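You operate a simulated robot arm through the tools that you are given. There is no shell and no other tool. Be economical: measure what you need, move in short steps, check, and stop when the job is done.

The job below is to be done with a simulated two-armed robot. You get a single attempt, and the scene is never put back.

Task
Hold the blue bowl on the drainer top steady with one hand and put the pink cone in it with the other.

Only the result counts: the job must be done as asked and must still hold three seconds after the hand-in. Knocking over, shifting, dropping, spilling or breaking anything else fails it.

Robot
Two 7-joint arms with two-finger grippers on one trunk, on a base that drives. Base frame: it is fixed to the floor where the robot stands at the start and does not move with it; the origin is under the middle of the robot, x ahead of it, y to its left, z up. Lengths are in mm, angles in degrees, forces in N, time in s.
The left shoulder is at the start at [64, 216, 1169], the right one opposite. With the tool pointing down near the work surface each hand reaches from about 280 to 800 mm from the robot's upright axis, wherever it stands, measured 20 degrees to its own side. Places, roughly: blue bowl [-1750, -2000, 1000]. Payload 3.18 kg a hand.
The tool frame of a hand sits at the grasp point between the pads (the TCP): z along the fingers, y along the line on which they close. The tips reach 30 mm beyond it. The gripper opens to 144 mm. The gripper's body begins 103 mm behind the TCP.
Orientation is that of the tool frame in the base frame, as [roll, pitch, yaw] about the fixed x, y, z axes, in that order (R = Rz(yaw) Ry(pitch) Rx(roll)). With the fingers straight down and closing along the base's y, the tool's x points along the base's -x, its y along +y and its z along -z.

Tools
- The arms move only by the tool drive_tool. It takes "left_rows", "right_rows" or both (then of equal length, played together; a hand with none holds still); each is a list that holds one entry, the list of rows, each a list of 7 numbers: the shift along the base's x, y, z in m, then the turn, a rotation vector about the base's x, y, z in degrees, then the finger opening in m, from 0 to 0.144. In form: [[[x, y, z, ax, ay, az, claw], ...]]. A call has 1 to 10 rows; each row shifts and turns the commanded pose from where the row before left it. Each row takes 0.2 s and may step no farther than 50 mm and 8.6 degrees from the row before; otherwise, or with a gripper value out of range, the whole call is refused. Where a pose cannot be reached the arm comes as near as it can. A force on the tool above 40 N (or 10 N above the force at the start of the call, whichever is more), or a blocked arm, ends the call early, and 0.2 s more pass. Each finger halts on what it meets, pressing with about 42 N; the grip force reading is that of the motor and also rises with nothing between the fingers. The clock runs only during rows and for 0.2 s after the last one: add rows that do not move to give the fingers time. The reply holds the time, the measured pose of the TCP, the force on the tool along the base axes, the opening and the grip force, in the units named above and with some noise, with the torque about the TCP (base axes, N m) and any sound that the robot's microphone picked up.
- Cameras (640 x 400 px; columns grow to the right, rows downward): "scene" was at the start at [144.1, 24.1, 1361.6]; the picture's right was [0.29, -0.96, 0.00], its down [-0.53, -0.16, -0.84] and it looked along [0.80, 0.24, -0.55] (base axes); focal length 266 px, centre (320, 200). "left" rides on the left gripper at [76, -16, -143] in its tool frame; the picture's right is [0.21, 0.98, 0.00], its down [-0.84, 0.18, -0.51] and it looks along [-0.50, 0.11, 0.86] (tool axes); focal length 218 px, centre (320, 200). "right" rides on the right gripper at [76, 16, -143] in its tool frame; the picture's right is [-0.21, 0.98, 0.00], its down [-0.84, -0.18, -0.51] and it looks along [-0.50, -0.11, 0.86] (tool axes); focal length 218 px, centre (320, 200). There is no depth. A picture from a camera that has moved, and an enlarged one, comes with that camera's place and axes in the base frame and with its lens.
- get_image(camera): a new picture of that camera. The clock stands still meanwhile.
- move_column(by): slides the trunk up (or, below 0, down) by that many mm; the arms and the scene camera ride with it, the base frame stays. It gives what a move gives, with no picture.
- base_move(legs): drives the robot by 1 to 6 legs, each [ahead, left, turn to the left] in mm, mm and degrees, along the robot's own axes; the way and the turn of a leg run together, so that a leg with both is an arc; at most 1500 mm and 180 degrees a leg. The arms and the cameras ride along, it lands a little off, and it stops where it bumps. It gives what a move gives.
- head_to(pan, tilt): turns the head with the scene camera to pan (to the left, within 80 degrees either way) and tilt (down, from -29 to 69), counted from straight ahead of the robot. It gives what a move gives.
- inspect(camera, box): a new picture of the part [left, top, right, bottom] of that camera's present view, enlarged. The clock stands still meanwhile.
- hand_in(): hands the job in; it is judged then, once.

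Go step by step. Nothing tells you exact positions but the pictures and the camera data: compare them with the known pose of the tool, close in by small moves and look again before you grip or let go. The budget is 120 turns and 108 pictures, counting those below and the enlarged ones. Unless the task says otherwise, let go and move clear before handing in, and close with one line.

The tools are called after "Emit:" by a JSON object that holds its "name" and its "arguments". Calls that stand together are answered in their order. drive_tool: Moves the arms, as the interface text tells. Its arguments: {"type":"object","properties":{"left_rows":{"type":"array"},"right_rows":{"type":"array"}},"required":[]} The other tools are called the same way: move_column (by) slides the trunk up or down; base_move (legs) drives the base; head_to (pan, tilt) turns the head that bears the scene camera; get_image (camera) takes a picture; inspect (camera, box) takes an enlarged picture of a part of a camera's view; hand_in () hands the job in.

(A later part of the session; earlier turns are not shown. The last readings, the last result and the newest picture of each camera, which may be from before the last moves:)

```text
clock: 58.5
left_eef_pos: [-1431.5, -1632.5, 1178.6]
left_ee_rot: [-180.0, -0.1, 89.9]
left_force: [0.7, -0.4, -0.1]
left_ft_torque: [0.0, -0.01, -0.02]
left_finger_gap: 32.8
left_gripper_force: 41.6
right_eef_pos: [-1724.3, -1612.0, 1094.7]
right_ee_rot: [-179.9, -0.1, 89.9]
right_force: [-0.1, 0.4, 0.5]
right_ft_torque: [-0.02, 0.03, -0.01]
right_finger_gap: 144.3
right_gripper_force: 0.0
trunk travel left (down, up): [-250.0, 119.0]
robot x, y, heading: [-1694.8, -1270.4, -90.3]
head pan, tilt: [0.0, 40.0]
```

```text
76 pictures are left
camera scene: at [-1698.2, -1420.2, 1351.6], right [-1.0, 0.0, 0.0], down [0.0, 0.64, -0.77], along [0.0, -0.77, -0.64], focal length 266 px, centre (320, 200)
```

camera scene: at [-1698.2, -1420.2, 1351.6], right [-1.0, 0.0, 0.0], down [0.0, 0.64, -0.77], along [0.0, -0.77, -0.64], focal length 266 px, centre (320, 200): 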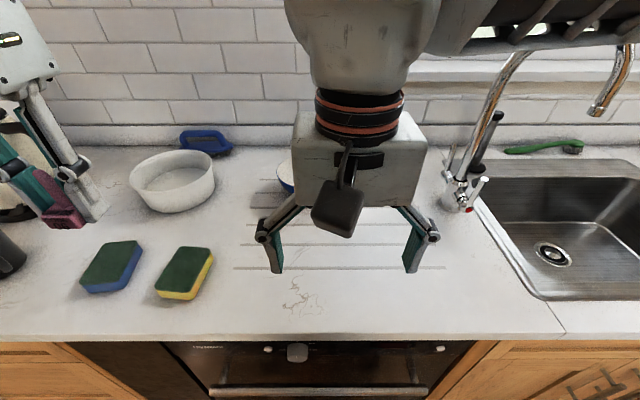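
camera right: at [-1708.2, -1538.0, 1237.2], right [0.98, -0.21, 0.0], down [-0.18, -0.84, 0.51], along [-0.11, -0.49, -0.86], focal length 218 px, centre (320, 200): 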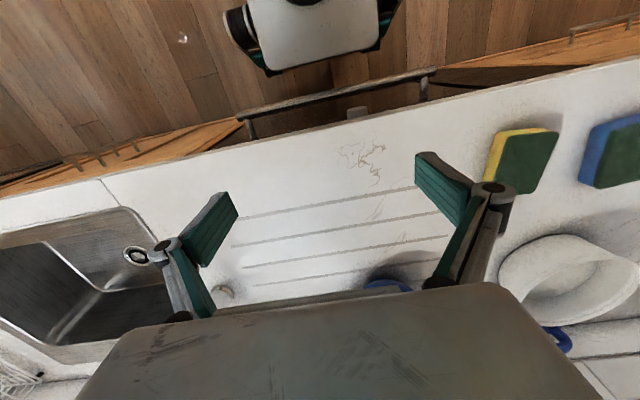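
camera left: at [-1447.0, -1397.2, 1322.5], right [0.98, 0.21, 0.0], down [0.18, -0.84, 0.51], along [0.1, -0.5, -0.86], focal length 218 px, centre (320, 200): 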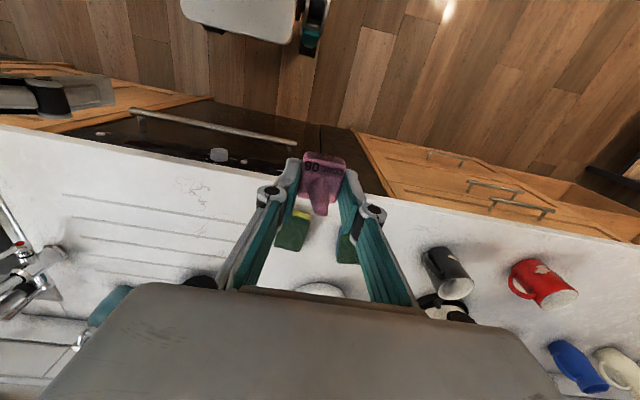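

The bowl is hidden behind the right hand, with a soap bottle close on its right side, so I'll grip the bowl's front rim with the right hand leaning back toward the robot. First I turn the right hand by about 90° to close along y.

Emit:
{"name": "drive_tool", "arguments": {"right_rows": [[[0, 0, 0.01, 0, 0, 8.5, 0.1], [0, 0, 0.01, 0, 0, 8.5, 0.1], [0, 0, 0.01, 0, 0, 8.5, 0.1], [0, 0, 0.01, 0, 0, 8.5, 0.1], [0, 0, 0, 0, 0, 8.5, 0.1], [0, 0, 0, 0, 0, 8.5, 0.1], [0, 0, 0, 0, 0, 8.5, 0.1], [0, 0, 0, 0, 0, 8.5, 0.1], [0, 0, 0, 0, 0, 8.5, 0.1], [0, 0, 0, 0, 0, 8.5, 0.1]]]}}

Emit:
{"name": "get_image", "arguments": {"camera": "right"}}

Emit:
{"name": "get_image", "arguments": {"camera": "scene"}}

```text
clock: 60.7
left_eef_pos: [-1432.1, -1633.1, 1179.3]
left_ee_rot: [-179.9, 0.0, 89.9]
left_force: [0.7, -0.6, -0.4]
left_ft_torque: [-0.01, -0.01, 0.0]
left_finger_gap: 32.9
left_gripper_force: 41.7
right_eef_pos: [-1724.7, -1612.3, 1135.9]
right_ee_rot: [180.0, -0.1, 143.8]
right_force: [-0.3, -0.5, 0.9]
right_ft_torque: [-0.02, 0.01, 0.02]
right_finger_gap: 100.2
right_gripper_force: 0.0
right hand out of reach, approached as far as the arm can: row 7, 8, 9, 10
trunk travel left (down, up): [-250.0, 119.0]
robot x, y, heading: [-1693.2, -1271.2, -90.5]
head pan, tilt: [0.0, 40.0]
```

```text
75 pictures are left
camera right: at [-1776.5, -1554.6, 1277.8], right [0.75, 0.66, 0.0], down [0.57, -0.64, 0.51], along [0.34, -0.38, -0.86], focal length 218 px, centre (320, 200)
```

right: 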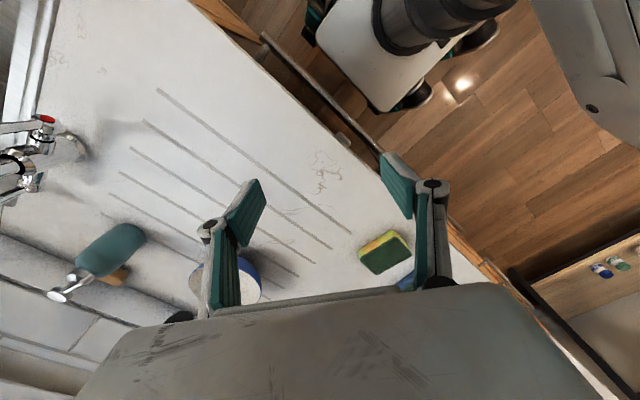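

```text
74 pictures are left
camera scene: at [-1698.1, -1420.5, 1351.5], right [-1.0, 0.0, 0.0], down [0.0, 0.64, -0.77], along [0.0, -0.77, -0.64], focal length 266 px, centre (320, 200)
```

scene: 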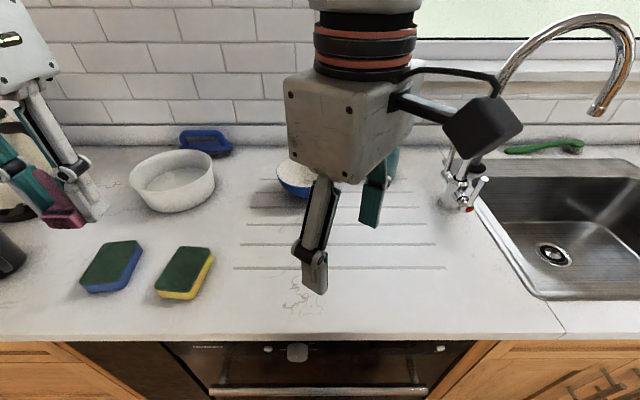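

The wrist stops at yaw 144. I'll instead turn the other way, to grip the bowl's front-right rim; a small test turn shows where the command stands.

Emit:
{"name": "drive_tool", "arguments": {"right_rows": [[[0, 0, 0, 0, 0, -8, 0.1], [0, 0, 0, 0, 0, -8, 0.1], [0, 0, 0, 0, 0, 0, 0.1]]]}}

```text
clock: 61.5
left_eef_pos: [-1431.5, -1631.7, 1178.7]
left_ee_rot: [-179.9, 0.0, 89.9]
left_force: [0.1, -0.1, -0.9]
left_ft_torque: [0.01, 0.02, 0.02]
left_finger_gap: 33.0
left_gripper_force: 42.1
right_eef_pos: [-1724.2, -1613.9, 1135.0]
right_ee_rot: [-180.0, -0.1, 127.7]
right_force: [0.3, 0.2, -0.4]
right_ft_torque: [-0.01, 0.0, -0.04]
right_finger_gap: 99.6
right_gripper_force: 0.0
trunk travel left (down, up): [-250.0, 119.0]
robot x, y, heading: [-1691.8, -1274.1, -90.3]
head pan, tilt: [0.0, 40.0]
```

The command follows the measured pose. I turn the right hand to yaw ≈ 43 and shift it right so the bowl comes into view.

Emit:
{"name": "drive_tool", "arguments": {"right_rows": [[[-0.01, 0, 0, 0, 0, -8.5, 0.08], [-0.01, 0, 0, 0, 0, -8.5, 0.08], [-0.01, 0, 0, 0, 0, -8.5, 0.08], [-0.01, 0, 0, 0, 0, -8.5, 0.08], [-0.01, 0, 0, 0, 0, -8.5, 0.08], [-0.01, 0, 0, 0, 0, -8.5, 0.08], [-0.01, 0, 0, 0, 0, -8.5, 0.08], [-0.01, 0, 0, 0, 0, -8.5, 0.08], [-0.01, 0, 0, 0, 0, -8.5, 0.08], [-0.01, 0, 0, 0, 0, -8.5, 0.08]]]}}

Emit:
{"name": "get_image", "arguments": {"camera": "right"}}

Emit:
{"name": "get_image", "arguments": {"camera": "scene"}}

```text
clock: 63.7
left_eef_pos: [-1432.3, -1633.3, 1178.3]
left_ee_rot: [-179.9, 0.0, 89.9]
left_force: [-0.1, -0.2, -0.4]
left_ft_torque: [-0.04, -0.03, 0.01]
left_finger_gap: 32.7
left_gripper_force: 41.9
right_eef_pos: [-1825.6, -1612.9, 1135.4]
right_ee_rot: [-180.0, -0.1, 42.5]
right_force: [-0.5, 0.1, 0.5]
right_ft_torque: [-0.04, -0.02, -0.03]
right_finger_gap: 80.1
right_gripper_force: 0.1
trunk travel left (down, up): [-250.0, 119.0]
robot x, y, heading: [-1695.7, -1271.3, -90.2]
head pan, tilt: [0.0, 40.0]
```

```text
73 pictures are left
camera right: at [-1759.1, -1573.5, 1278.0], right [0.51, -0.86, 0.0], down [-0.74, -0.44, 0.51], along [-0.44, -0.26, -0.86], focal length 218 px, centre (320, 200)
```

right: 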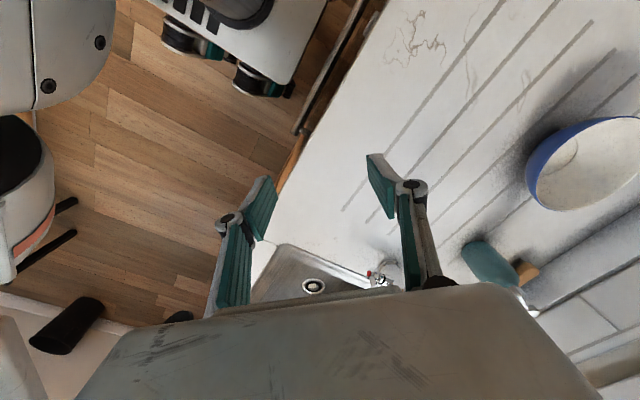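

```text
72 pictures are left
camera scene: at [-1698.6, -1420.5, 1351.5], right [-1.0, 0.0, 0.0], down [0.0, 0.64, -0.77], along [0.0, -0.77, -0.64], focal length 266 px, centre (320, 200)
```

scene: 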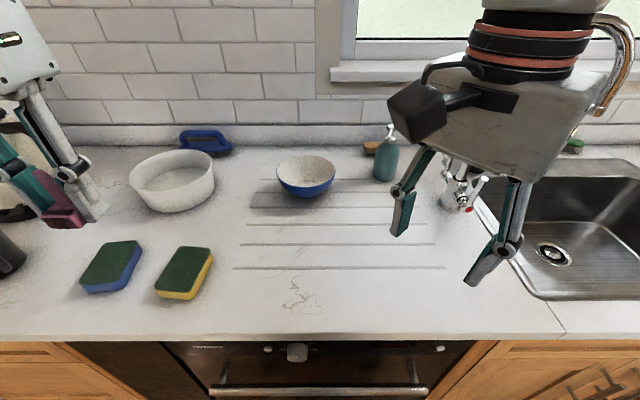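

Now the bowl is plainly visible between the soap bottle and the white dish. I enlarge it to measure.

Emit:
{"name": "inspect", "arguments": {"camera": "scene", "box": [260, 120, 420, 220]}}

Emit:
{"name": "inspect", "arguments": {"camera": "right", "box": [440, 90, 640, 310]}}

```text
4.00 times, centred on (340, 170) of scene
camera zoom: at [-1698.6, -1420.5, 1351.5], right [-1.0, 0.0, 0.0], down [0.0, 0.64, -0.77], along [0.0, -0.77, -0.64], focal length 1065 px, centre (240, 320)
```

zoom: 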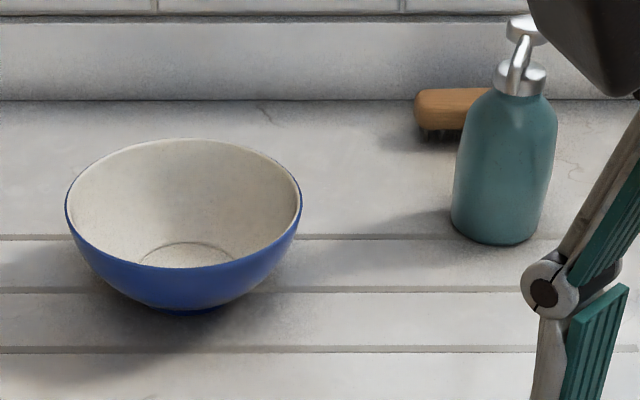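

```text
1.82 times, centred on (540, 200) of right
camera zoom: at [-1759.1, -1573.5, 1278.0], right [0.51, -0.86, 0.0], down [-0.74, -0.44, 0.51], along [-0.44, -0.26, -0.86], focal length 397 px, centre (-80, 200)
```

zoom: 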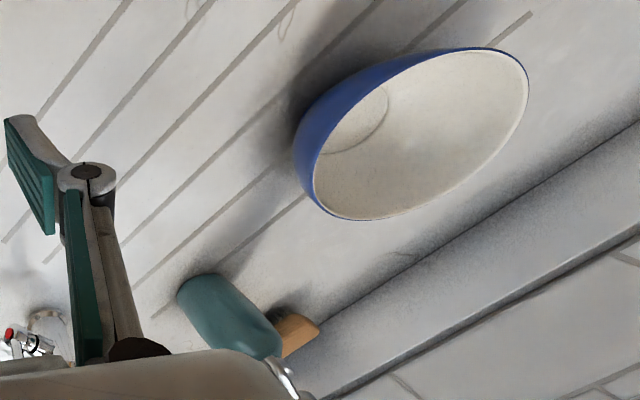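

I place the rim centre at [-1666, -1930, 1013] with radius ≈ 67, and the soap bottle near [-1869, -2020]. I bring the right hand, leaning back 30°, to a stand-off above the front-right rim.

Emit:
{"name": "drive_tool", "arguments": {"right_rows": [[[0.014, -0.039, 0.01, -5.53, -5.07, 0, 0.06], [0.014, -0.039, 0.0, -5.53, -5.07, 0, 0.06], [0.014, -0.039, 0, -5.53, -5.07, 0, 0.06], [0.014, -0.039, 0, -5.53, -5.07, 0, 0.06], [0.014, -0.039, -0.01, 0, 0, 0, 0.06], [0.014, -0.04, -0.02, 0, 0, 0, 0.06], [0, 0, -0.02, 0, 0, 0, 0.06], [0, 0, 0, 0, 0, 0, 0.06]]]}}

Emit:
{"name": "get_image", "arguments": {"camera": "right"}}

Emit:
{"name": "inspect", "arguments": {"camera": "scene", "box": [220, 80, 440, 240]}}

```text
clock: 65.5
left_eef_pos: [-1431.7, -1633.2, 1179.4]
left_ee_rot: [-180.0, 0.0, 89.9]
left_force: [0.1, 0.0, -0.1]
left_ft_torque: [0.02, 0.0, -0.01]
left_finger_gap: 32.8
left_gripper_force: 42.7
right_eef_pos: [-1739.0, -1846.9, 1096.1]
right_ee_rot: [150.0, 0.0, 42.7]
right_force: [-0.3, -0.1, 0.3]
right_ft_torque: [0.03, 0.0, 0.02]
right_finger_gap: 60.2
right_gripper_force: 0.1
trunk travel left (down, up): [-250.0, 119.0]
robot x, y, heading: [-1696.0, -1270.6, -90.4]
head pan, tilt: [0.0, 40.0]
```

```text
69 pictures are left
camera right: at [-1722.7, -1753.7, 1227.2], right [0.42, -0.76, 0.49], down [-0.9, -0.27, 0.35], along [-0.14, -0.59, -0.8], focal length 218 px, centre (320, 200)
```

right: 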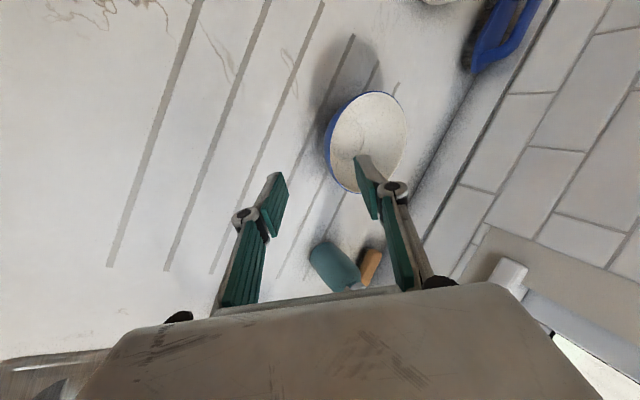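

```text
2.50 times, centred on (330, 160) of scene
camera zoom: at [-1697.8, -1420.6, 1351.5], right [-1.0, 0.0, 0.0], down [0.0, 0.64, -0.77], along [0.0, -0.77, -0.64], focal length 666 px, centre (295, 300)
```

zoom: 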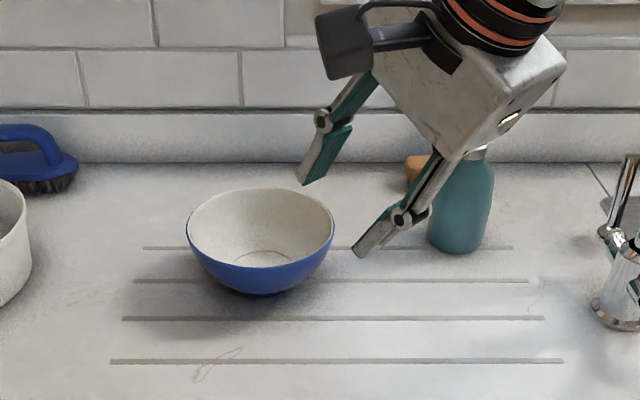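

The pads are lined up on the rim from the front right. I enlarge the right view to refine the rim position.

Emit:
{"name": "inspect", "arguments": {"camera": "right", "box": [220, 80, 440, 260]}}

```text
2.22 times, centred on (330, 170) of right
camera zoom: at [-1722.7, -1753.7, 1227.2], right [0.42, -0.76, 0.49], down [-0.9, -0.27, 0.35], along [-0.14, -0.59, -0.8], focal length 485 px, centre (298, 267)
```

zoom: 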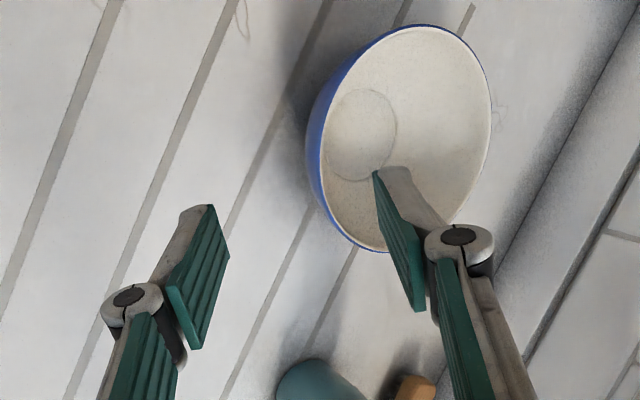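

Better triangulation gives the rim centre ≈ [-1663, -1967, 984] with R ≈ 72. I approach to 45 mm short of the grip along the tool axis and check.

Emit:
{"name": "drive_tool", "arguments": {"right_rows": [[[0.006, -0.025, -0.03, 0, 0, 0, 0.06], [0.006, -0.024, -0.034, 0, 0, 0, 0.06], [0, 0, 0, 0, 0, 0, 0.06]]]}}

Emit:
{"name": "inspect", "arguments": {"camera": "right", "box": [220, 80, 440, 260]}}

Emit:
{"name": "inspect", "arguments": {"camera": "scene", "box": [260, 110, 400, 210]}}

```text
clock: 66.3
left_eef_pos: [-1432.7, -1630.9, 1178.7]
left_ee_rot: [-179.9, -0.1, 89.9]
left_force: [0.1, 1.5, 0.2]
left_ft_torque: [-0.07, -0.04, 0.02]
left_finger_gap: 32.9
left_gripper_force: 42.2
right_eef_pos: [-1730.0, -1898.7, 1031.0]
right_ee_rot: [149.9, 0.0, 42.7]
right_force: [0.4, -0.6, -0.2]
right_ft_torque: [0.0, 0.0, -0.01]
right_finger_gap: 60.1
right_gripper_force: 0.1
trunk travel left (down, up): [-250.0, 119.0]
robot x, y, heading: [-1694.1, -1271.5, -90.3]
head pan, tilt: [0.0, 40.0]
```

```text
2.22 times, centred on (330, 170) of right
camera zoom: at [-1712.1, -1803.7, 1162.4], right [0.42, -0.76, 0.49], down [-0.9, -0.27, 0.35], along [-0.13, -0.59, -0.8], focal length 485 px, centre (298, 267)
```

zoom: 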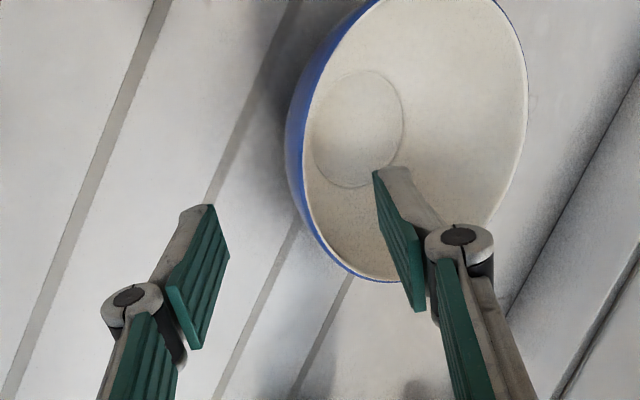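

```text
4.00 times, centred on (330, 160) of scene
camera zoom: at [-1698.2, -1420.0, 1351.7], right [-1.0, 0.0, 0.0], down [0.0, 0.64, -0.77], along [0.0, -0.77, -0.64], focal length 1065 px, centre (280, 360)
```

zoom: 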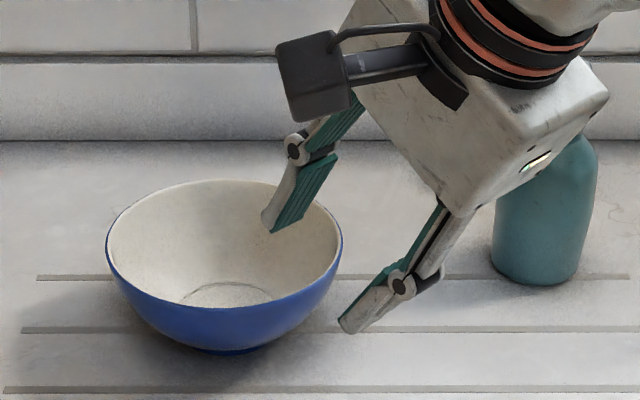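

The rim lies almost exactly between the pads, about 50 mm ahead of the TCP. I advance 37 mm along the tool axis.

Emit:
{"name": "drive_tool", "arguments": {"right_rows": [[[0.005, -0.005, -0.01, 0, 0, 0, 0.06], [0.005, -0.005, -0.01, 0, 0, 0, 0.06], [0.004, -0.005, -0.01, 0, 0, 0, 0.06], [0, 0, 0, 0, 0, 0, 0.06]]]}}

Emit:
{"name": "inspect", "arguments": {"camera": "right", "box": [220, 80, 440, 260]}}

Emit:
{"name": "inspect", "arguments": {"camera": "scene", "box": [260, 110, 400, 210]}}

```text
clock: 67.3
left_eef_pos: [-1432.7, -1632.5, 1179.3]
left_ee_rot: [-179.9, -0.1, 89.8]
left_force: [-0.1, 0.0, -0.7]
left_ft_torque: [-0.02, 0.01, 0.04]
left_finger_gap: 33.0
left_gripper_force: 41.8
right_eef_pos: [-1714.7, -1912.4, 1001.3]
right_ee_rot: [149.9, -0.1, 42.7]
right_force: [0.1, 0.4, 0.0]
right_ft_torque: [0.0, -0.01, 0.02]
right_finger_gap: 59.8
right_gripper_force: 0.0
trunk travel left (down, up): [-250.0, 119.0]
robot x, y, heading: [-1694.9, -1268.6, -90.2]
head pan, tilt: [0.0, 40.0]
```

```text
2.22 times, centred on (330, 170) of right
camera zoom: at [-1696.5, -1819.0, 1132.4], right [0.42, -0.76, 0.49], down [-0.9, -0.27, 0.35], along [-0.14, -0.59, -0.8], focal length 485 px, centre (298, 267)
```

zoom: 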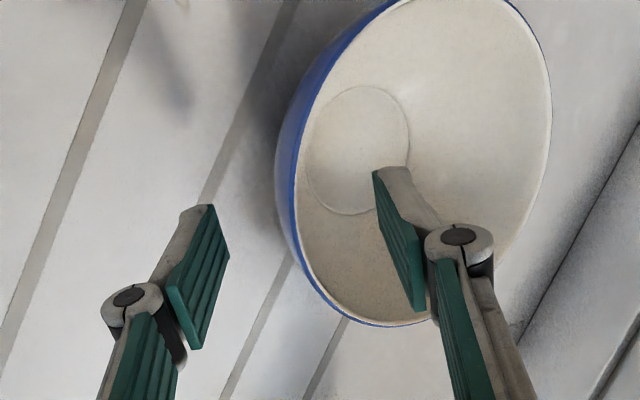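

```text
4.00 times, centred on (330, 160) of scene
camera zoom: at [-1698.3, -1420.3, 1351.6], right [-1.0, 0.0, 0.0], down [0.0, 0.64, -0.77], along [0.0, -0.77, -0.64], focal length 1065 px, centre (280, 360)
```

zoom: 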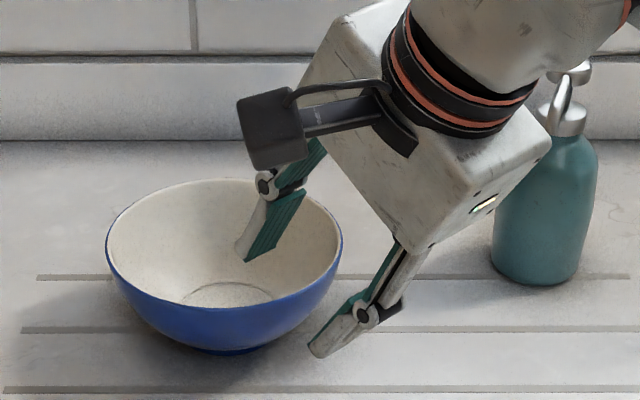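

The rim sits centred between the pads with about 15 mm overlap. I go 4 mm deeper and close part-way to check symmetry.

Emit:
{"name": "drive_tool", "arguments": {"right_rows": [[[0.001, -0.001, -0.004, 0, 0, 0, 0.04], [0, 0, 0, 0, 0, 0, 0.022], [0, 0, 0, 0, 0, 0, 0.022]]]}}

Emit:
{"name": "inspect", "arguments": {"camera": "right", "box": [220, 80, 440, 260]}}

Emit:
{"name": "inspect", "arguments": {"camera": "scene", "box": [260, 110, 400, 210]}}

```text
clock: 68.1
left_eef_pos: [-1430.5, -1632.7, 1178.7]
left_ee_rot: [-179.9, 0.0, 89.8]
left_force: [-0.9, -0.4, -0.3]
left_ft_torque: [-0.01, 0.02, -0.02]
left_finger_gap: 32.9
left_gripper_force: 41.6
right_eef_pos: [-1712.6, -1914.3, 997.5]
right_ee_rot: [150.0, 0.0, 42.7]
right_force: [-0.4, -0.2, 0.4]
right_ft_torque: [0.02, 0.01, -0.02]
right_finger_gap: 22.1
right_gripper_force: 0.0
trunk travel left (down, up): [-250.0, 119.0]
robot x, y, heading: [-1689.8, -1273.0, -90.3]
head pan, tilt: [0.0, 40.0]
```

```text
2.22 times, centred on (330, 170) of right
camera zoom: at [-1695.7, -1819.9, 1128.7], right [0.42, -0.76, 0.49], down [-0.9, -0.27, 0.35], along [-0.13, -0.59, -0.8], focal length 485 px, centre (298, 267)
```

zoom: 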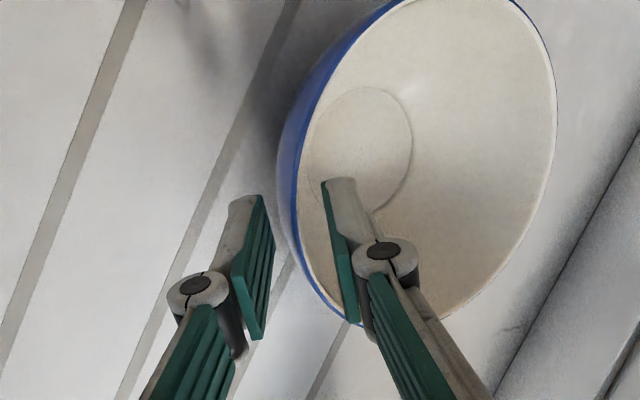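

```text
4.00 times, centred on (330, 160) of scene
camera zoom: at [-1698.2, -1420.5, 1351.5], right [-1.0, 0.0, 0.0], down [0.0, 0.64, -0.77], along [0.0, -0.77, -0.64], focal length 1065 px, centre (280, 360)
```

zoom: 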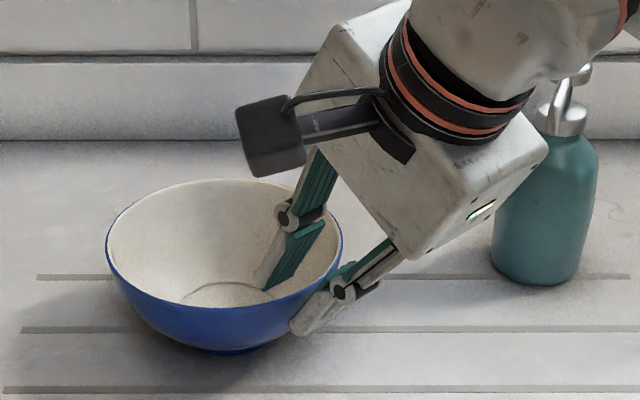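

The pads straddle the wall evenly. I close on it.

Emit:
{"name": "drive_tool", "arguments": {"right_rows": [[[0, 0, 0, 0, 0, 0, 0.015], [0, 0, 0, 0, 0, 0, 0.01], [0, 0, 0, 0, 0, 0, 0.005], [0, 0, 0, 0, 0, 0, 0.002], [0, 0, 0, 0, 0, 0, 0.002]]]}}

Emit:
{"name": "inspect", "arguments": {"camera": "right", "box": [220, 80, 440, 260]}}

Emit:
{"name": "inspect", "arguments": {"camera": "scene", "box": [260, 110, 400, 210]}}

```text
clock: 69.3
left_eef_pos: [-1432.1, -1631.9, 1179.6]
left_ee_rot: [-180.0, 0.0, 90.0]
left_force: [-0.9, -0.3, -0.5]
left_ft_torque: [-0.02, 0.02, -0.03]
left_finger_gap: 32.8
left_gripper_force: 41.4
right_eef_pos: [-1711.7, -1913.2, 996.9]
right_ee_rot: [150.1, 0.0, 42.7]
right_force: [0.3, -0.2, 0.6]
right_ft_torque: [0.17, -0.04, 0.05]
right_finger_gap: 6.1
right_gripper_force: 35.3
trunk travel left (down, up): [-250.0, 119.0]
robot x, y, heading: [-1690.9, -1273.9, -90.0]
head pan, tilt: [0.0, 40.0]
```

```text
2.22 times, centred on (330, 170) of right
camera zoom: at [-1695.6, -1819.7, 1128.7], right [0.42, -0.76, 0.49], down [-0.9, -0.27, 0.35], along [-0.13, -0.59, -0.8], focal length 485 px, centre (298, 267)
```

zoom: 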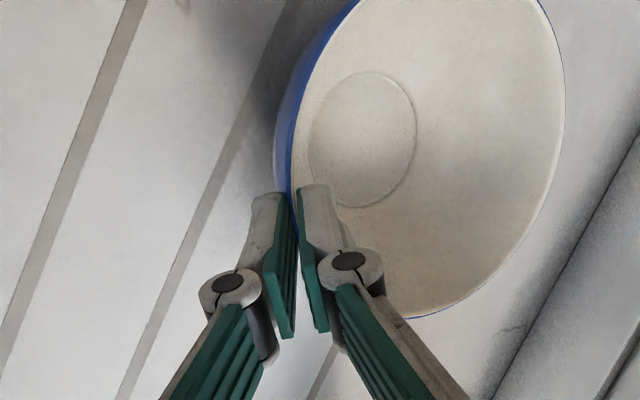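

```text
4.00 times, centred on (330, 160) of scene
camera zoom: at [-1698.1, -1420.5, 1351.5], right [-1.0, 0.0, 0.0], down [0.0, 0.64, -0.77], along [0.0, -0.77, -0.64], focal length 1065 px, centre (280, 360)
```

zoom: 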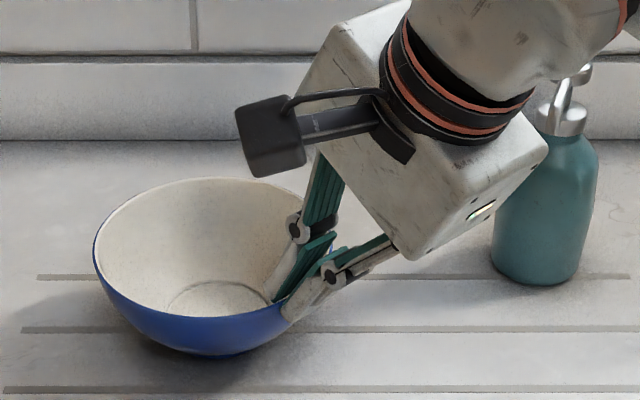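

The rim is pinched (6 mm), but the wall aligned to the pads and tipped the bowl by a few degrees, far side up. I turn the hand back in small steps to set the bowl's foot flat, watching the force.

Emit:
{"name": "drive_tool", "arguments": {"right_rows": [[[0, 0, 0, 1.5, 1.35, 0, 0.002], [0, 0, 0, 1.5, 1.35, 0, 0.002], [0, 0, 0, 0, 0, 0, 0.002]]]}}

Emit:
{"name": "inspect", "arguments": {"camera": "scene", "box": [260, 110, 400, 210]}}

```text
clock: 70.1
left_eef_pos: [-1431.8, -1631.4, 1179.4]
left_ee_rot: [-179.8, 0.1, 89.9]
left_force: [1.3, -0.1, -0.3]
left_ft_torque: [0.02, -0.01, -0.01]
left_finger_gap: 32.8
left_gripper_force: 42.1
right_eef_pos: [-1713.7, -1914.8, 997.8]
right_ee_rot: [154.0, -0.1, 42.7]
right_force: [1.1, -2.3, 1.2]
right_ft_torque: [0.03, -0.13, -0.02]
right_finger_gap: 5.9
right_gripper_force: 34.7
trunk travel left (down, up): [-250.0, 119.0]
robot x, y, heading: [-1693.9, -1267.0, -90.5]
head pan, tilt: [0.0, 40.0]
```

```text
4.00 times, centred on (330, 160) of scene
camera zoom: at [-1698.1, -1420.5, 1351.5], right [-1.0, 0.0, 0.0], down [0.0, 0.64, -0.77], along [0.0, -0.77, -0.64], focal length 1065 px, centre (280, 360)
```

zoom: 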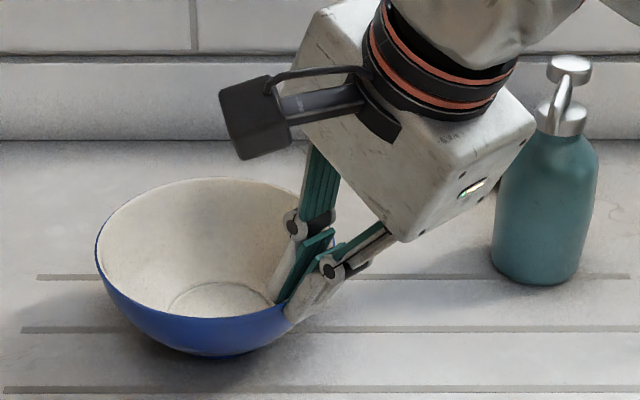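

Forces remain low and the bowl is nearly level. One more small turn, then a closer look from the right camera.

Emit:
{"name": "drive_tool", "arguments": {"right_rows": [[[0, 0, 0, 1.5, 1.35, 0, 0.002], [0, 0, 0, 0.7, 0.65, 0, 0.002], [0, 0, 0, 0, 0, 0, 0.002]]]}}

Emit:
{"name": "inspect", "arguments": {"camera": "scene", "box": [270, 140, 350, 210]}}

Emit:
{"name": "get_image", "arguments": {"camera": "right"}}

```text
clock: 70.9
left_eef_pos: [-1431.4, -1632.9, 1179.6]
left_ee_rot: [-179.9, 0.0, 89.9]
left_force: [-1.0, 1.3, -0.7]
left_ft_torque: [0.0, -0.02, -0.03]
left_finger_gap: 33.0
left_gripper_force: 42.0
right_eef_pos: [-1713.0, -1914.4, 997.4]
right_ee_rot: [157.0, -0.1, 42.6]
right_force: [0.4, -0.6, 2.6]
right_ft_torque: [-0.07, -0.13, -0.05]
right_finger_gap: 5.9
right_gripper_force: 34.6
trunk travel left (down, up): [-250.0, 119.0]
robot x, y, heading: [-1698.4, -1267.9, -90.1]
head pan, tilt: [0.0, 40.0]
```

```text
5.71 times, centred on (310, 175) of scene
camera zoom: at [-1698.1, -1420.4, 1351.6], right [-1.0, 0.0, 0.0], down [0.0, 0.64, -0.77], along [0.0, -0.77, -0.64], focal length 1521 px, centre (377, 343)
```

zoom: 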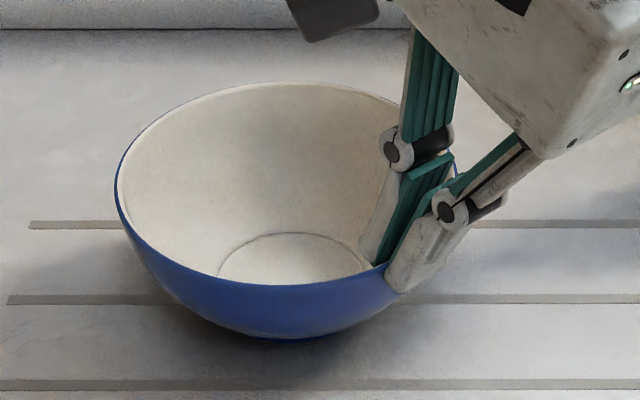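

```text
56 pictures are left
camera right: at [-1685.2, -1832.0, 1134.9], right [0.46, -0.8, 0.38], down [-0.87, -0.3, 0.4], along [-0.2, -0.51, -0.84], focal length 218 px, centre (320, 200)
```

right: 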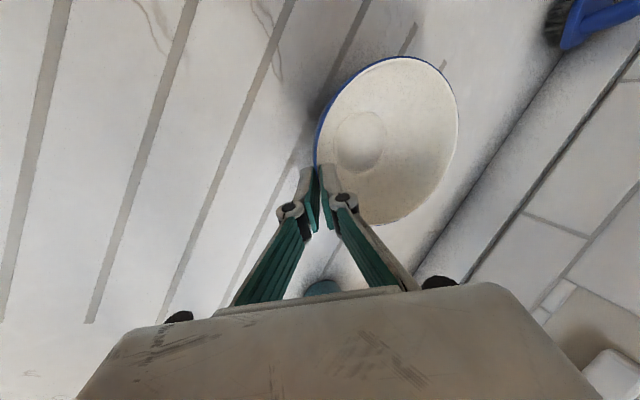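

The bowl is level again and firmly held; centre ≈ [-1657, -1962], inner bottom ≈ z 940. Now I turn the left hand to yaw ≈ 40 and lean it back 30° so its body stays clear of the right hand.

Emit:
{"name": "drive_tool", "arguments": {"left_rows": [[[0, 0, 0, 0, 0, -8.4, 0.02], [0, 0, 0, 0, 0, -8.4, 0.02], [0, 0, 0, 0, 0, -8.4, 0.02], [0, 0, 0, 0, 0, -8.4, 0.02], [0, 0, 0, 0, 0, -8.4, 0.02], [0, 0, 0, 0, 0, -8.0, 0.02], [0, 0, 0, -4.8, 5.75, 0, 0.02], [0, 0, 0, -4.8, 5.75, 0, 0.02], [0, 0, 0, -4.8, 5.75, 0, 0.02], [0, 0, 0, -4.8, 5.75, 0, 0.02]]]}}

Emit:
{"name": "get_image", "arguments": {"camera": "left"}}

```text
clock: 73.1
left_eef_pos: [-1432.3, -1631.4, 1179.5]
left_ee_rot: [-162.3, 24.8, 76.9]
left_force: [-0.8, -0.1, -1.2]
left_ft_torque: [0.02, 0.04, 0.01]
left_finger_gap: 32.9
left_gripper_force: 41.7
left hand out of reach, approached as far as the arm can: row 3, 4, 5, 6
right_eef_pos: [-1712.3, -1912.2, 996.8]
right_ee_rot: [157.0, -0.1, 42.7]
right_force: [-0.7, 1.0, 2.5]
right_ft_torque: [0.11, -0.05, -0.01]
right_finger_gap: 5.8
right_gripper_force: 34.8
trunk travel left (down, up): [-250.0, 119.0]
robot x, y, heading: [-1697.0, -1273.1, -90.3]
head pan, tilt: [0.0, 40.0]
```

```text
55 pictures are left
camera left: at [-1375.4, -1513.3, 1276.1], right [0.92, -0.15, -0.36], down [0.18, -0.64, 0.74], along [-0.34, -0.75, -0.57], focal length 218 px, centre (320, 200)
```

left: 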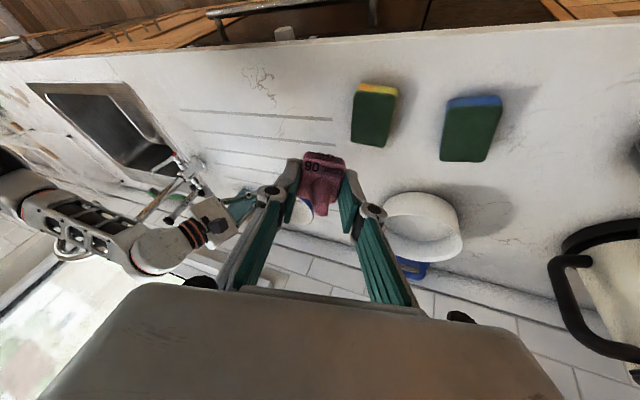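

The left hand leans as wanted but its yaw stopped at about 70 here; nearer the midline it should turn farther. I bring it around the left side to beside the bowl, still high.

Emit:
{"name": "drive_tool", "arguments": {"left_rows": [[[-0.005, -0.04, 0, 0, 0, 0, 0.02], [-0.005, -0.04, 0, 0, 0, 0, 0.02], [-0.005, -0.04, 0, 0, 0, 0, 0.02], [-0.01, -0.04, 0, 0, 0, 0, 0.02], [-0.01, -0.04, 0, 0, 0, 0, 0.02], [-0.015, -0.04, 0, 0, 0, 0, 0.02], [-0.02, -0.04, -0.01, 0, 0, 0, 0.02], [-0.03, -0.03, -0.01, 0, 0, 0, 0.02], [0, 0, 0, 0, 0, 0, 0.02]]]}}

Emit:
{"name": "drive_tool", "arguments": {"left_rows": [[[-0.01, 0, 0, 0, 0, -8.4, 0.02], [-0.01, 0, 0, 0, 0, -8.4, 0.02], [-0.01, 0, 0, 0, 0, -8.4, 0.02], [0, 0, 0, 0, 0, 0, 0.02]]]}}

Emit:
{"name": "get_image", "arguments": {"camera": "scene"}}

Emit:
{"name": "get_image", "arguments": {"camera": "left"}}

```text
clock: 75.1
left_eef_pos: [-1520.2, -1920.3, 1165.3]
left_ee_rot: [-162.3, 24.7, 77.0]
left_force: [0.5, 0.1, -0.4]
left_ft_torque: [0.0, 0.01, -0.03]
left_finger_gap: 33.0
left_gripper_force: 42.2
left hand out of reach, approached as far as the arm can: row 7
right_eef_pos: [-1713.1, -1913.8, 997.7]
right_ee_rot: [157.1, -0.2, 42.5]
right_force: [-1.3, 0.7, 1.0]
right_ft_torque: [0.22, 0.06, 0.01]
right_finger_gap: 5.9
right_gripper_force: 34.5
trunk travel left (down, up): [-250.0, 119.0]
robot x, y, heading: [-1694.9, -1269.7, -90.1]
head pan, tilt: [0.0, 40.0]
```

```text
clock: 76.1
left_eef_pos: [-1522.2, -1919.3, 1163.7]
left_ee_rot: [-162.4, 24.7, 76.8]
left_force: [0.4, 0.4, -0.5]
left_ft_torque: [0.0, 0.02, 0.02]
left_finger_gap: 32.8
left_gripper_force: 42.0
left hand out of reach, approached as far as the arm can: row 1, 2, 3
right_eef_pos: [-1712.2, -1914.3, 997.1]
right_ee_rot: [156.9, 0.0, 42.8]
right_force: [0.4, 1.3, -0.7]
right_ft_torque: [0.22, -0.06, 0.06]
right_finger_gap: 5.9
right_gripper_force: 35.0
trunk travel left (down, up): [-250.0, 119.0]
robot x, y, heading: [-1690.1, -1271.4, -89.9]
head pan, tilt: [0.0, 40.0]
```

```text
54 pictures are left
camera scene: at [-1698.0, -1420.5, 1351.5], right [-1.0, 0.0, 0.0], down [0.0, 0.64, -0.77], along [0.0, -0.77, -0.64], focal length 266 px, centre (320, 200)
```

scene: 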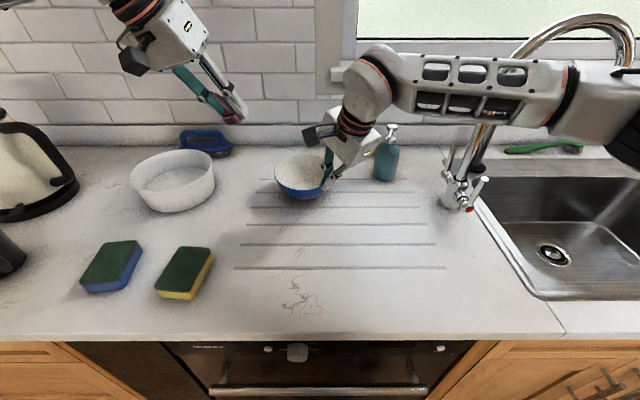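

```text
53 pictures are left
camera left: at [-1466.0, -1801.3, 1261.0], right [0.92, -0.15, -0.36], down [0.18, -0.65, 0.74], along [-0.34, -0.75, -0.57], focal length 218 px, centre (320, 200)
```

left: 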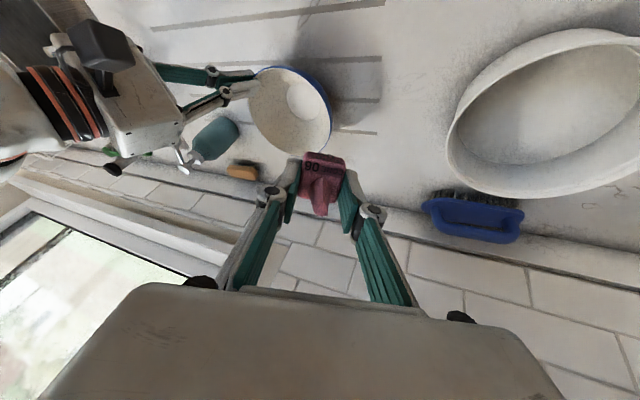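

The yaw stays limited, but this pose still works: cone to be released slightly left of the bowl's centre so the hands keep clear. I move to a stand-off above the bowl and check clearances.

Emit:
{"name": "drive_tool", "arguments": {"left_rows": [[[-0.03, -0.011, -0.02, 0, 0, 0, 0.02], [-0.03, -0.011, -0.025, 0, 0, 0, 0.02], [-0.028, -0.01, -0.02, 0, 0, 0, 0.02], [0, 0, 0, 0, 0, 0, 0.02]]]}}

Emit:
{"name": "get_image", "arguments": {"camera": "left"}}

Emit:
{"name": "inspect", "arguments": {"camera": "scene", "box": [200, 20, 420, 220]}}

Emit:
{"name": "get_image", "arguments": {"camera": "right"}}

```text
clock: 77.1
left_eef_pos: [-1610.9, -1951.4, 1098.0]
left_ee_rot: [-162.3, 24.7, 77.1]
left_force: [-0.5, 0.8, -0.8]
left_ft_torque: [-0.01, 0.0, 0.02]
left_finger_gap: 32.7
left_gripper_force: 42.2
right_eef_pos: [-1712.4, -1913.2, 997.3]
right_ee_rot: [157.0, -0.1, 42.6]
right_force: [0.6, -0.3, 1.2]
right_ft_torque: [0.13, -0.1, -0.01]
right_finger_gap: 5.9
right_gripper_force: 34.8
trunk travel left (down, up): [-250.0, 119.0]
robot x, y, heading: [-1694.0, -1270.7, -90.3]
head pan, tilt: [0.0, 40.0]
```

```text
52 pictures are left
camera left: at [-1555.5, -1833.6, 1195.2], right [0.92, -0.15, -0.36], down [0.18, -0.64, 0.74], along [-0.34, -0.75, -0.57], focal length 218 px, centre (320, 200)
```

left: 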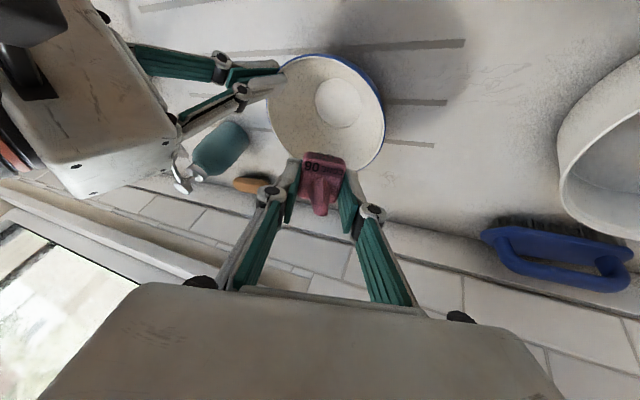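

```text
2.00 times, centred on (310, 120) of scene
camera zoom: at [-1697.9, -1420.4, 1351.6], right [-1.0, 0.0, 0.0], down [0.0, 0.64, -0.77], along [0.0, -0.77, -0.64], focal length 532 px, centre (340, 360)
```

zoom: 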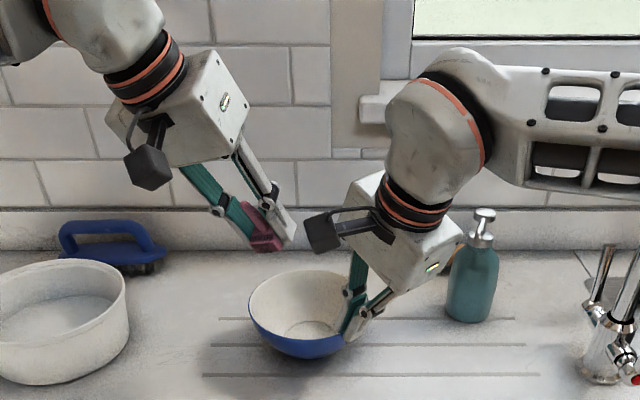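

```text
50 pictures are left
camera right: at [-1685.2, -1832.1, 1134.8], right [0.46, -0.8, 0.38], down [-0.87, -0.3, 0.4], along [-0.2, -0.51, -0.84], focal length 218 px, centre (320, 200)
```

right: 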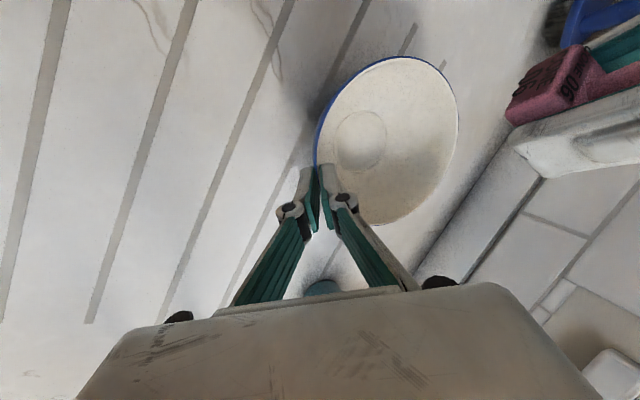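

Clearance between the hands is ample. The bowl's centre comes to about [-1658, -1960], so I shift a little right and lower partly.

Emit:
{"name": "drive_tool", "arguments": {"left_rows": [[[-0.013, -0.001, -0.02, 0, 0, 0, 0.02], [-0.014, -0.002, -0.02, 0, 0, 0, 0.02], [0, 0, -0.02, 0, 0, 0, 0.02], [0, 0, 0, 0, 0, 0, 0.02]]]}}

Emit:
{"name": "get_image", "arguments": {"camera": "left"}}

Emit:
{"name": "inspect", "arguments": {"camera": "scene", "box": [250, 90, 390, 220]}}

Emit:
{"name": "get_image", "arguments": {"camera": "right"}}

```text
clock: 78.1
left_eef_pos: [-1636.3, -1954.3, 1038.8]
left_ee_rot: [-162.4, 24.6, 76.8]
left_force: [-0.4, 0.2, 0.4]
left_ft_torque: [0.01, -0.02, 0.0]
left_finger_gap: 32.8
left_gripper_force: 41.5
right_eef_pos: [-1713.6, -1912.8, 995.9]
right_ee_rot: [157.1, -0.1, 42.7]
right_force: [-0.8, 0.0, 2.2]
right_ft_torque: [0.0, -0.02, -0.03]
right_finger_gap: 6.4
right_gripper_force: 35.0
trunk travel left (down, up): [-250.0, 119.0]
robot x, y, heading: [-1694.8, -1269.4, -90.0]
head pan, tilt: [0.0, 40.0]
```

```text
49 pictures are left
camera left: at [-1581.3, -1836.0, 1136.1], right [0.92, -0.15, -0.36], down [0.18, -0.65, 0.74], along [-0.34, -0.75, -0.57], focal length 218 px, centre (320, 200)
```

left: 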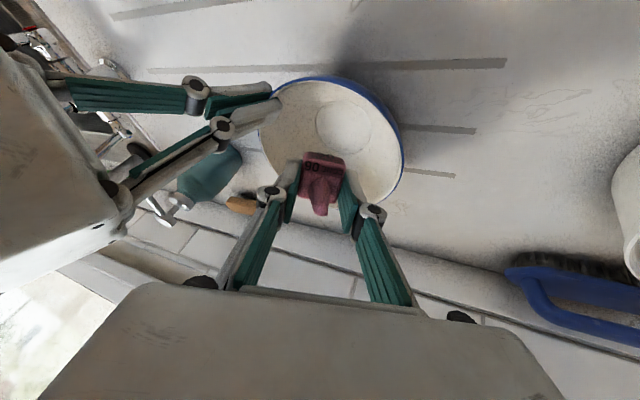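

```text
3.08 times, centred on (320, 155) of scene
camera zoom: at [-1698.2, -1420.4, 1351.6], right [-1.0, 0.0, 0.0], down [0.0, 0.64, -0.77], along [0.0, -0.77, -0.64], focal length 819 px, centre (320, 338)
```

zoom: 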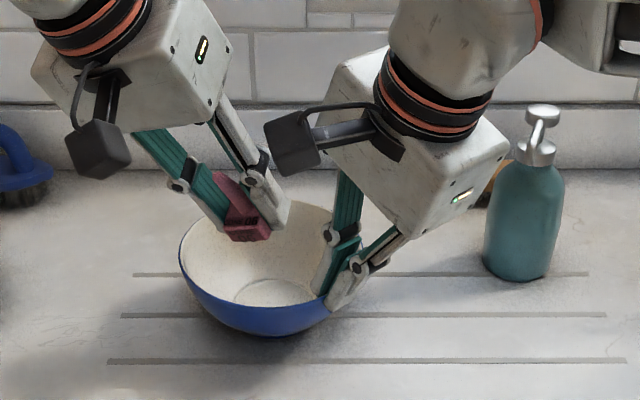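

```text
47 pictures are left
camera right: at [-1685.4, -1832.0, 1134.7], right [0.46, -0.8, 0.38], down [-0.87, -0.3, 0.4], along [-0.2, -0.51, -0.84], focal length 218 px, centre (320, 200)
```

right: 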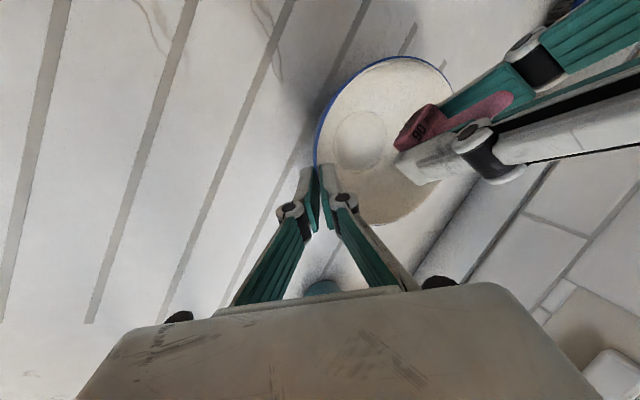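

The cone is above the bowl but a bit too far left/back. I shift 10 mm right and 6 mm forward while lowering.

Emit:
{"name": "drive_tool", "arguments": {"left_rows": [[[-0.01, 0.006, -0.01, 0, 0, 0, 0.02], [0, 0, -0.01, 0, 0, 0, 0.02], [0, 0, -0.01, 0, 0, 0, 0.02], [0, 0, 0, 0, 0, 0, 0.02]]]}}

Emit:
{"name": "inspect", "arguments": {"camera": "scene", "box": [270, 120, 360, 210]}}

Emit:
{"name": "inspect", "arguments": {"camera": "right", "box": [280, 40, 500, 240]}}

Emit:
{"name": "inspect", "arguments": {"camera": "left", "box": [200, 60, 440, 260]}}

```text
clock: 79.1
left_eef_pos: [-1647.6, -1949.2, 1009.2]
left_ee_rot: [-162.5, 24.7, 76.8]
left_force: [0.8, 0.2, -0.6]
left_ft_torque: [0.01, 0.02, 0.01]
left_finger_gap: 33.0
left_gripper_force: 41.8
right_eef_pos: [-1713.7, -1914.6, 996.7]
right_ee_rot: [157.1, -0.1, 42.8]
right_force: [-1.6, 0.3, 2.5]
right_ft_torque: [0.02, 0.0, -0.04]
right_finger_gap: 6.0
right_gripper_force: 35.0
trunk travel left (down, up): [-250.0, 119.0]
robot x, y, heading: [-1692.0, -1271.0, -90.3]
head pan, tilt: [0.0, 40.0]
```

```text
4.44 times, centred on (315, 165) of scene
camera zoom: at [-1698.3, -1420.4, 1351.6], right [-1.0, 0.0, 0.0], down [0.0, 0.64, -0.77], along [0.0, -0.77, -0.64], focal length 1183 px, centre (342, 356)
```

zoom: 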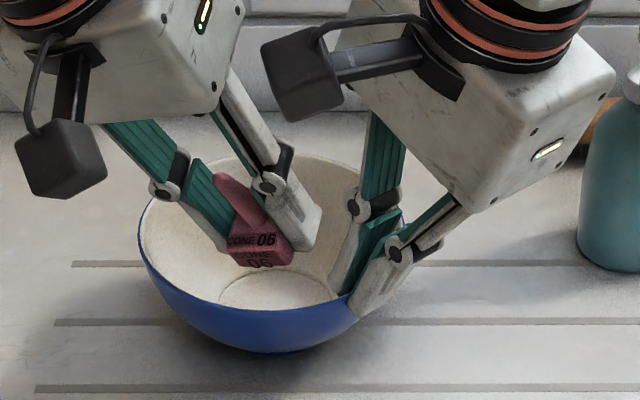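

```text
2.00 times, centred on (390, 140) of right
camera zoom: at [-1685.4, -1832.0, 1134.7], right [0.46, -0.8, 0.38], down [-0.87, -0.3, 0.4], along [-0.2, -0.51, -0.84], focal length 436 px, centre (180, 320)
```

zoom: 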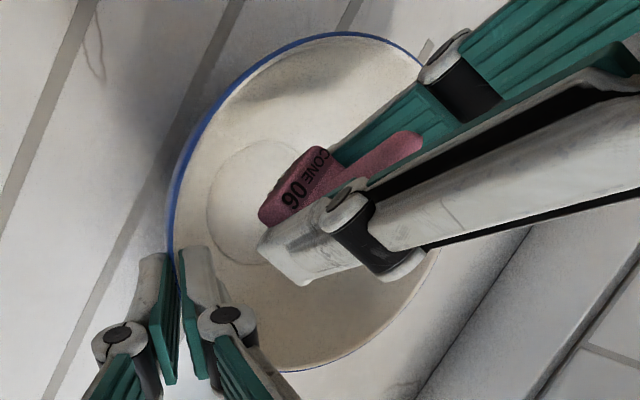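

```text
2.00 times, centred on (320, 160) of left
camera zoom: at [-1592.3, -1831.3, 1105.9], right [0.92, -0.15, -0.36], down [0.18, -0.65, 0.74], along [-0.34, -0.75, -0.57], focal length 436 px, centre (320, 280)
```

zoom: 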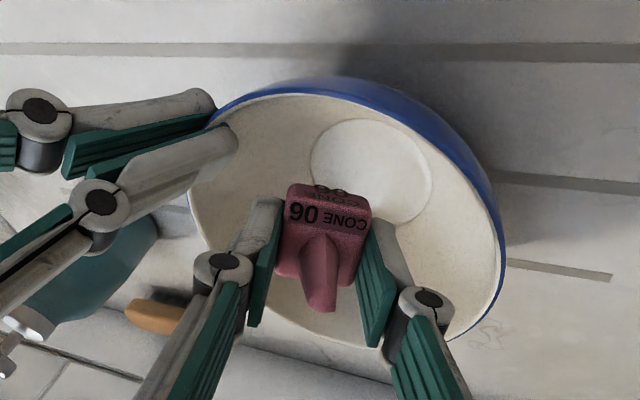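

The cone is inside the bowl near the centre with free space around both hands. I lower another 12 mm in small steps.

Emit:
{"name": "drive_tool", "arguments": {"left_rows": [[[0, 0.003, -0.004, 0, 0, 0, 0.02], [0, 0, -0.004, 0, 0, 0, 0.02], [0, 0, -0.004, 0, 0, 0, 0.02], [0, 0, 0, 0, 0, 0, 0.02]]]}}

Emit:
{"name": "inspect", "arguments": {"camera": "scene", "box": [270, 120, 360, 210]}}

Emit:
{"name": "inspect", "arguments": {"camera": "right", "box": [280, 40, 500, 240]}}

```text
clock: 80.1
left_eef_pos: [-1647.5, -1946.9, 998.0]
left_ee_rot: [-162.4, 24.7, 76.9]
left_force: [-0.5, 0.4, -0.7]
left_ft_torque: [-0.03, 0.01, 0.05]
left_finger_gap: 32.8
left_gripper_force: 41.9
right_eef_pos: [-1713.0, -1913.3, 997.8]
right_ee_rot: [157.0, -0.1, 42.7]
right_force: [-2.0, 0.3, 2.4]
right_ft_torque: [0.06, 0.02, -0.04]
right_finger_gap: 6.3
right_gripper_force: 35.1
trunk travel left (down, up): [-250.0, 119.0]
robot x, y, heading: [-1694.1, -1273.5, -90.2]
head pan, tilt: [0.0, 40.0]
```

```text
4.44 times, centred on (315, 165) of scene
camera zoom: at [-1698.3, -1420.4, 1351.6], right [-1.0, 0.0, 0.0], down [0.0, 0.64, -0.77], along [0.0, -0.77, -0.64], focal length 1183 px, centre (342, 356)
```

zoom: 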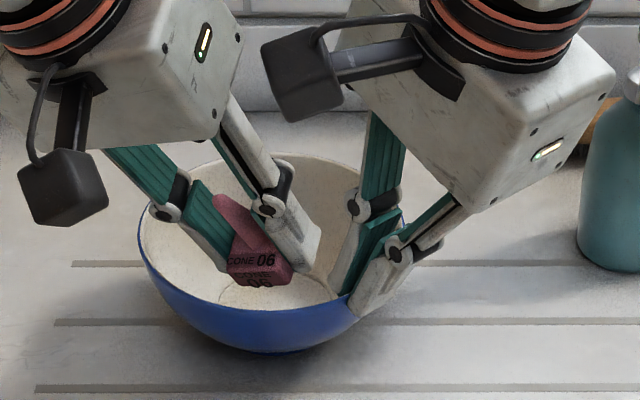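

```text
2.00 times, centred on (390, 140) of right
camera zoom: at [-1685.4, -1831.9, 1134.7], right [0.46, -0.8, 0.38], down [-0.87, -0.3, 0.4], along [-0.2, -0.51, -0.84], focal length 436 px, centre (180, 320)
```

zoom: 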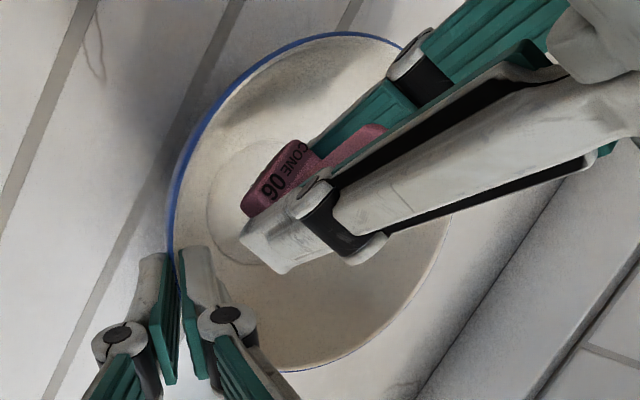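

The cone is just above the bottom circle. I lower 6 mm more and watch for contact.

Emit:
{"name": "drive_tool", "arguments": {"left_rows": [[[0, 0, -0.003, 0, 0, 0, 0.02], [0, 0, -0.003, 0, 0, 0, 0.02], [0, 0, 0, 0, 0, 0, 0.02]]]}}

Emit:
{"name": "inspect", "arguments": {"camera": "scene", "box": [270, 120, 360, 210]}}

```text
clock: 80.9
left_eef_pos: [-1647.2, -1948.3, 990.6]
left_ee_rot: [-162.4, 24.7, 76.9]
left_force: [0.0, 1.0, -0.5]
left_ft_torque: [-0.03, 0.01, 0.0]
left_finger_gap: 32.8
left_gripper_force: 42.4
right_eef_pos: [-1713.2, -1913.6, 997.5]
right_ee_rot: [157.0, -0.1, 42.7]
right_force: [-1.6, -0.2, 1.4]
right_ft_torque: [0.06, 0.02, -0.01]
right_finger_gap: 5.9
right_gripper_force: 34.7
trunk travel left (down, up): [-250.0, 119.0]
robot x, y, heading: [-1692.7, -1274.6, -90.0]
head pan, tilt: [0.0, 40.0]
```

```text
4.44 times, centred on (315, 165) of scene
camera zoom: at [-1698.3, -1420.4, 1351.6], right [-1.0, 0.0, 0.0], down [0.0, 0.64, -0.77], along [0.0, -0.77, -0.64], focal length 1183 px, centre (342, 356)
```

zoom: 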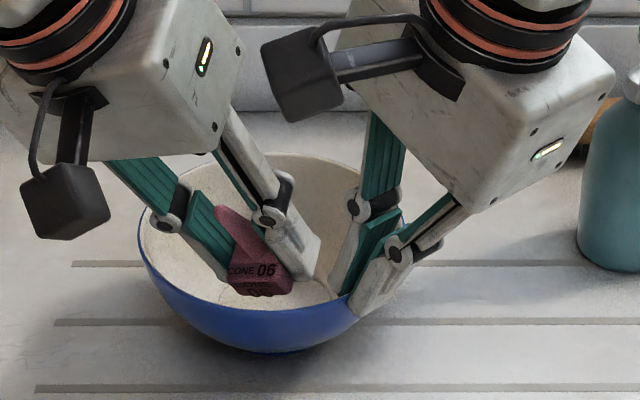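

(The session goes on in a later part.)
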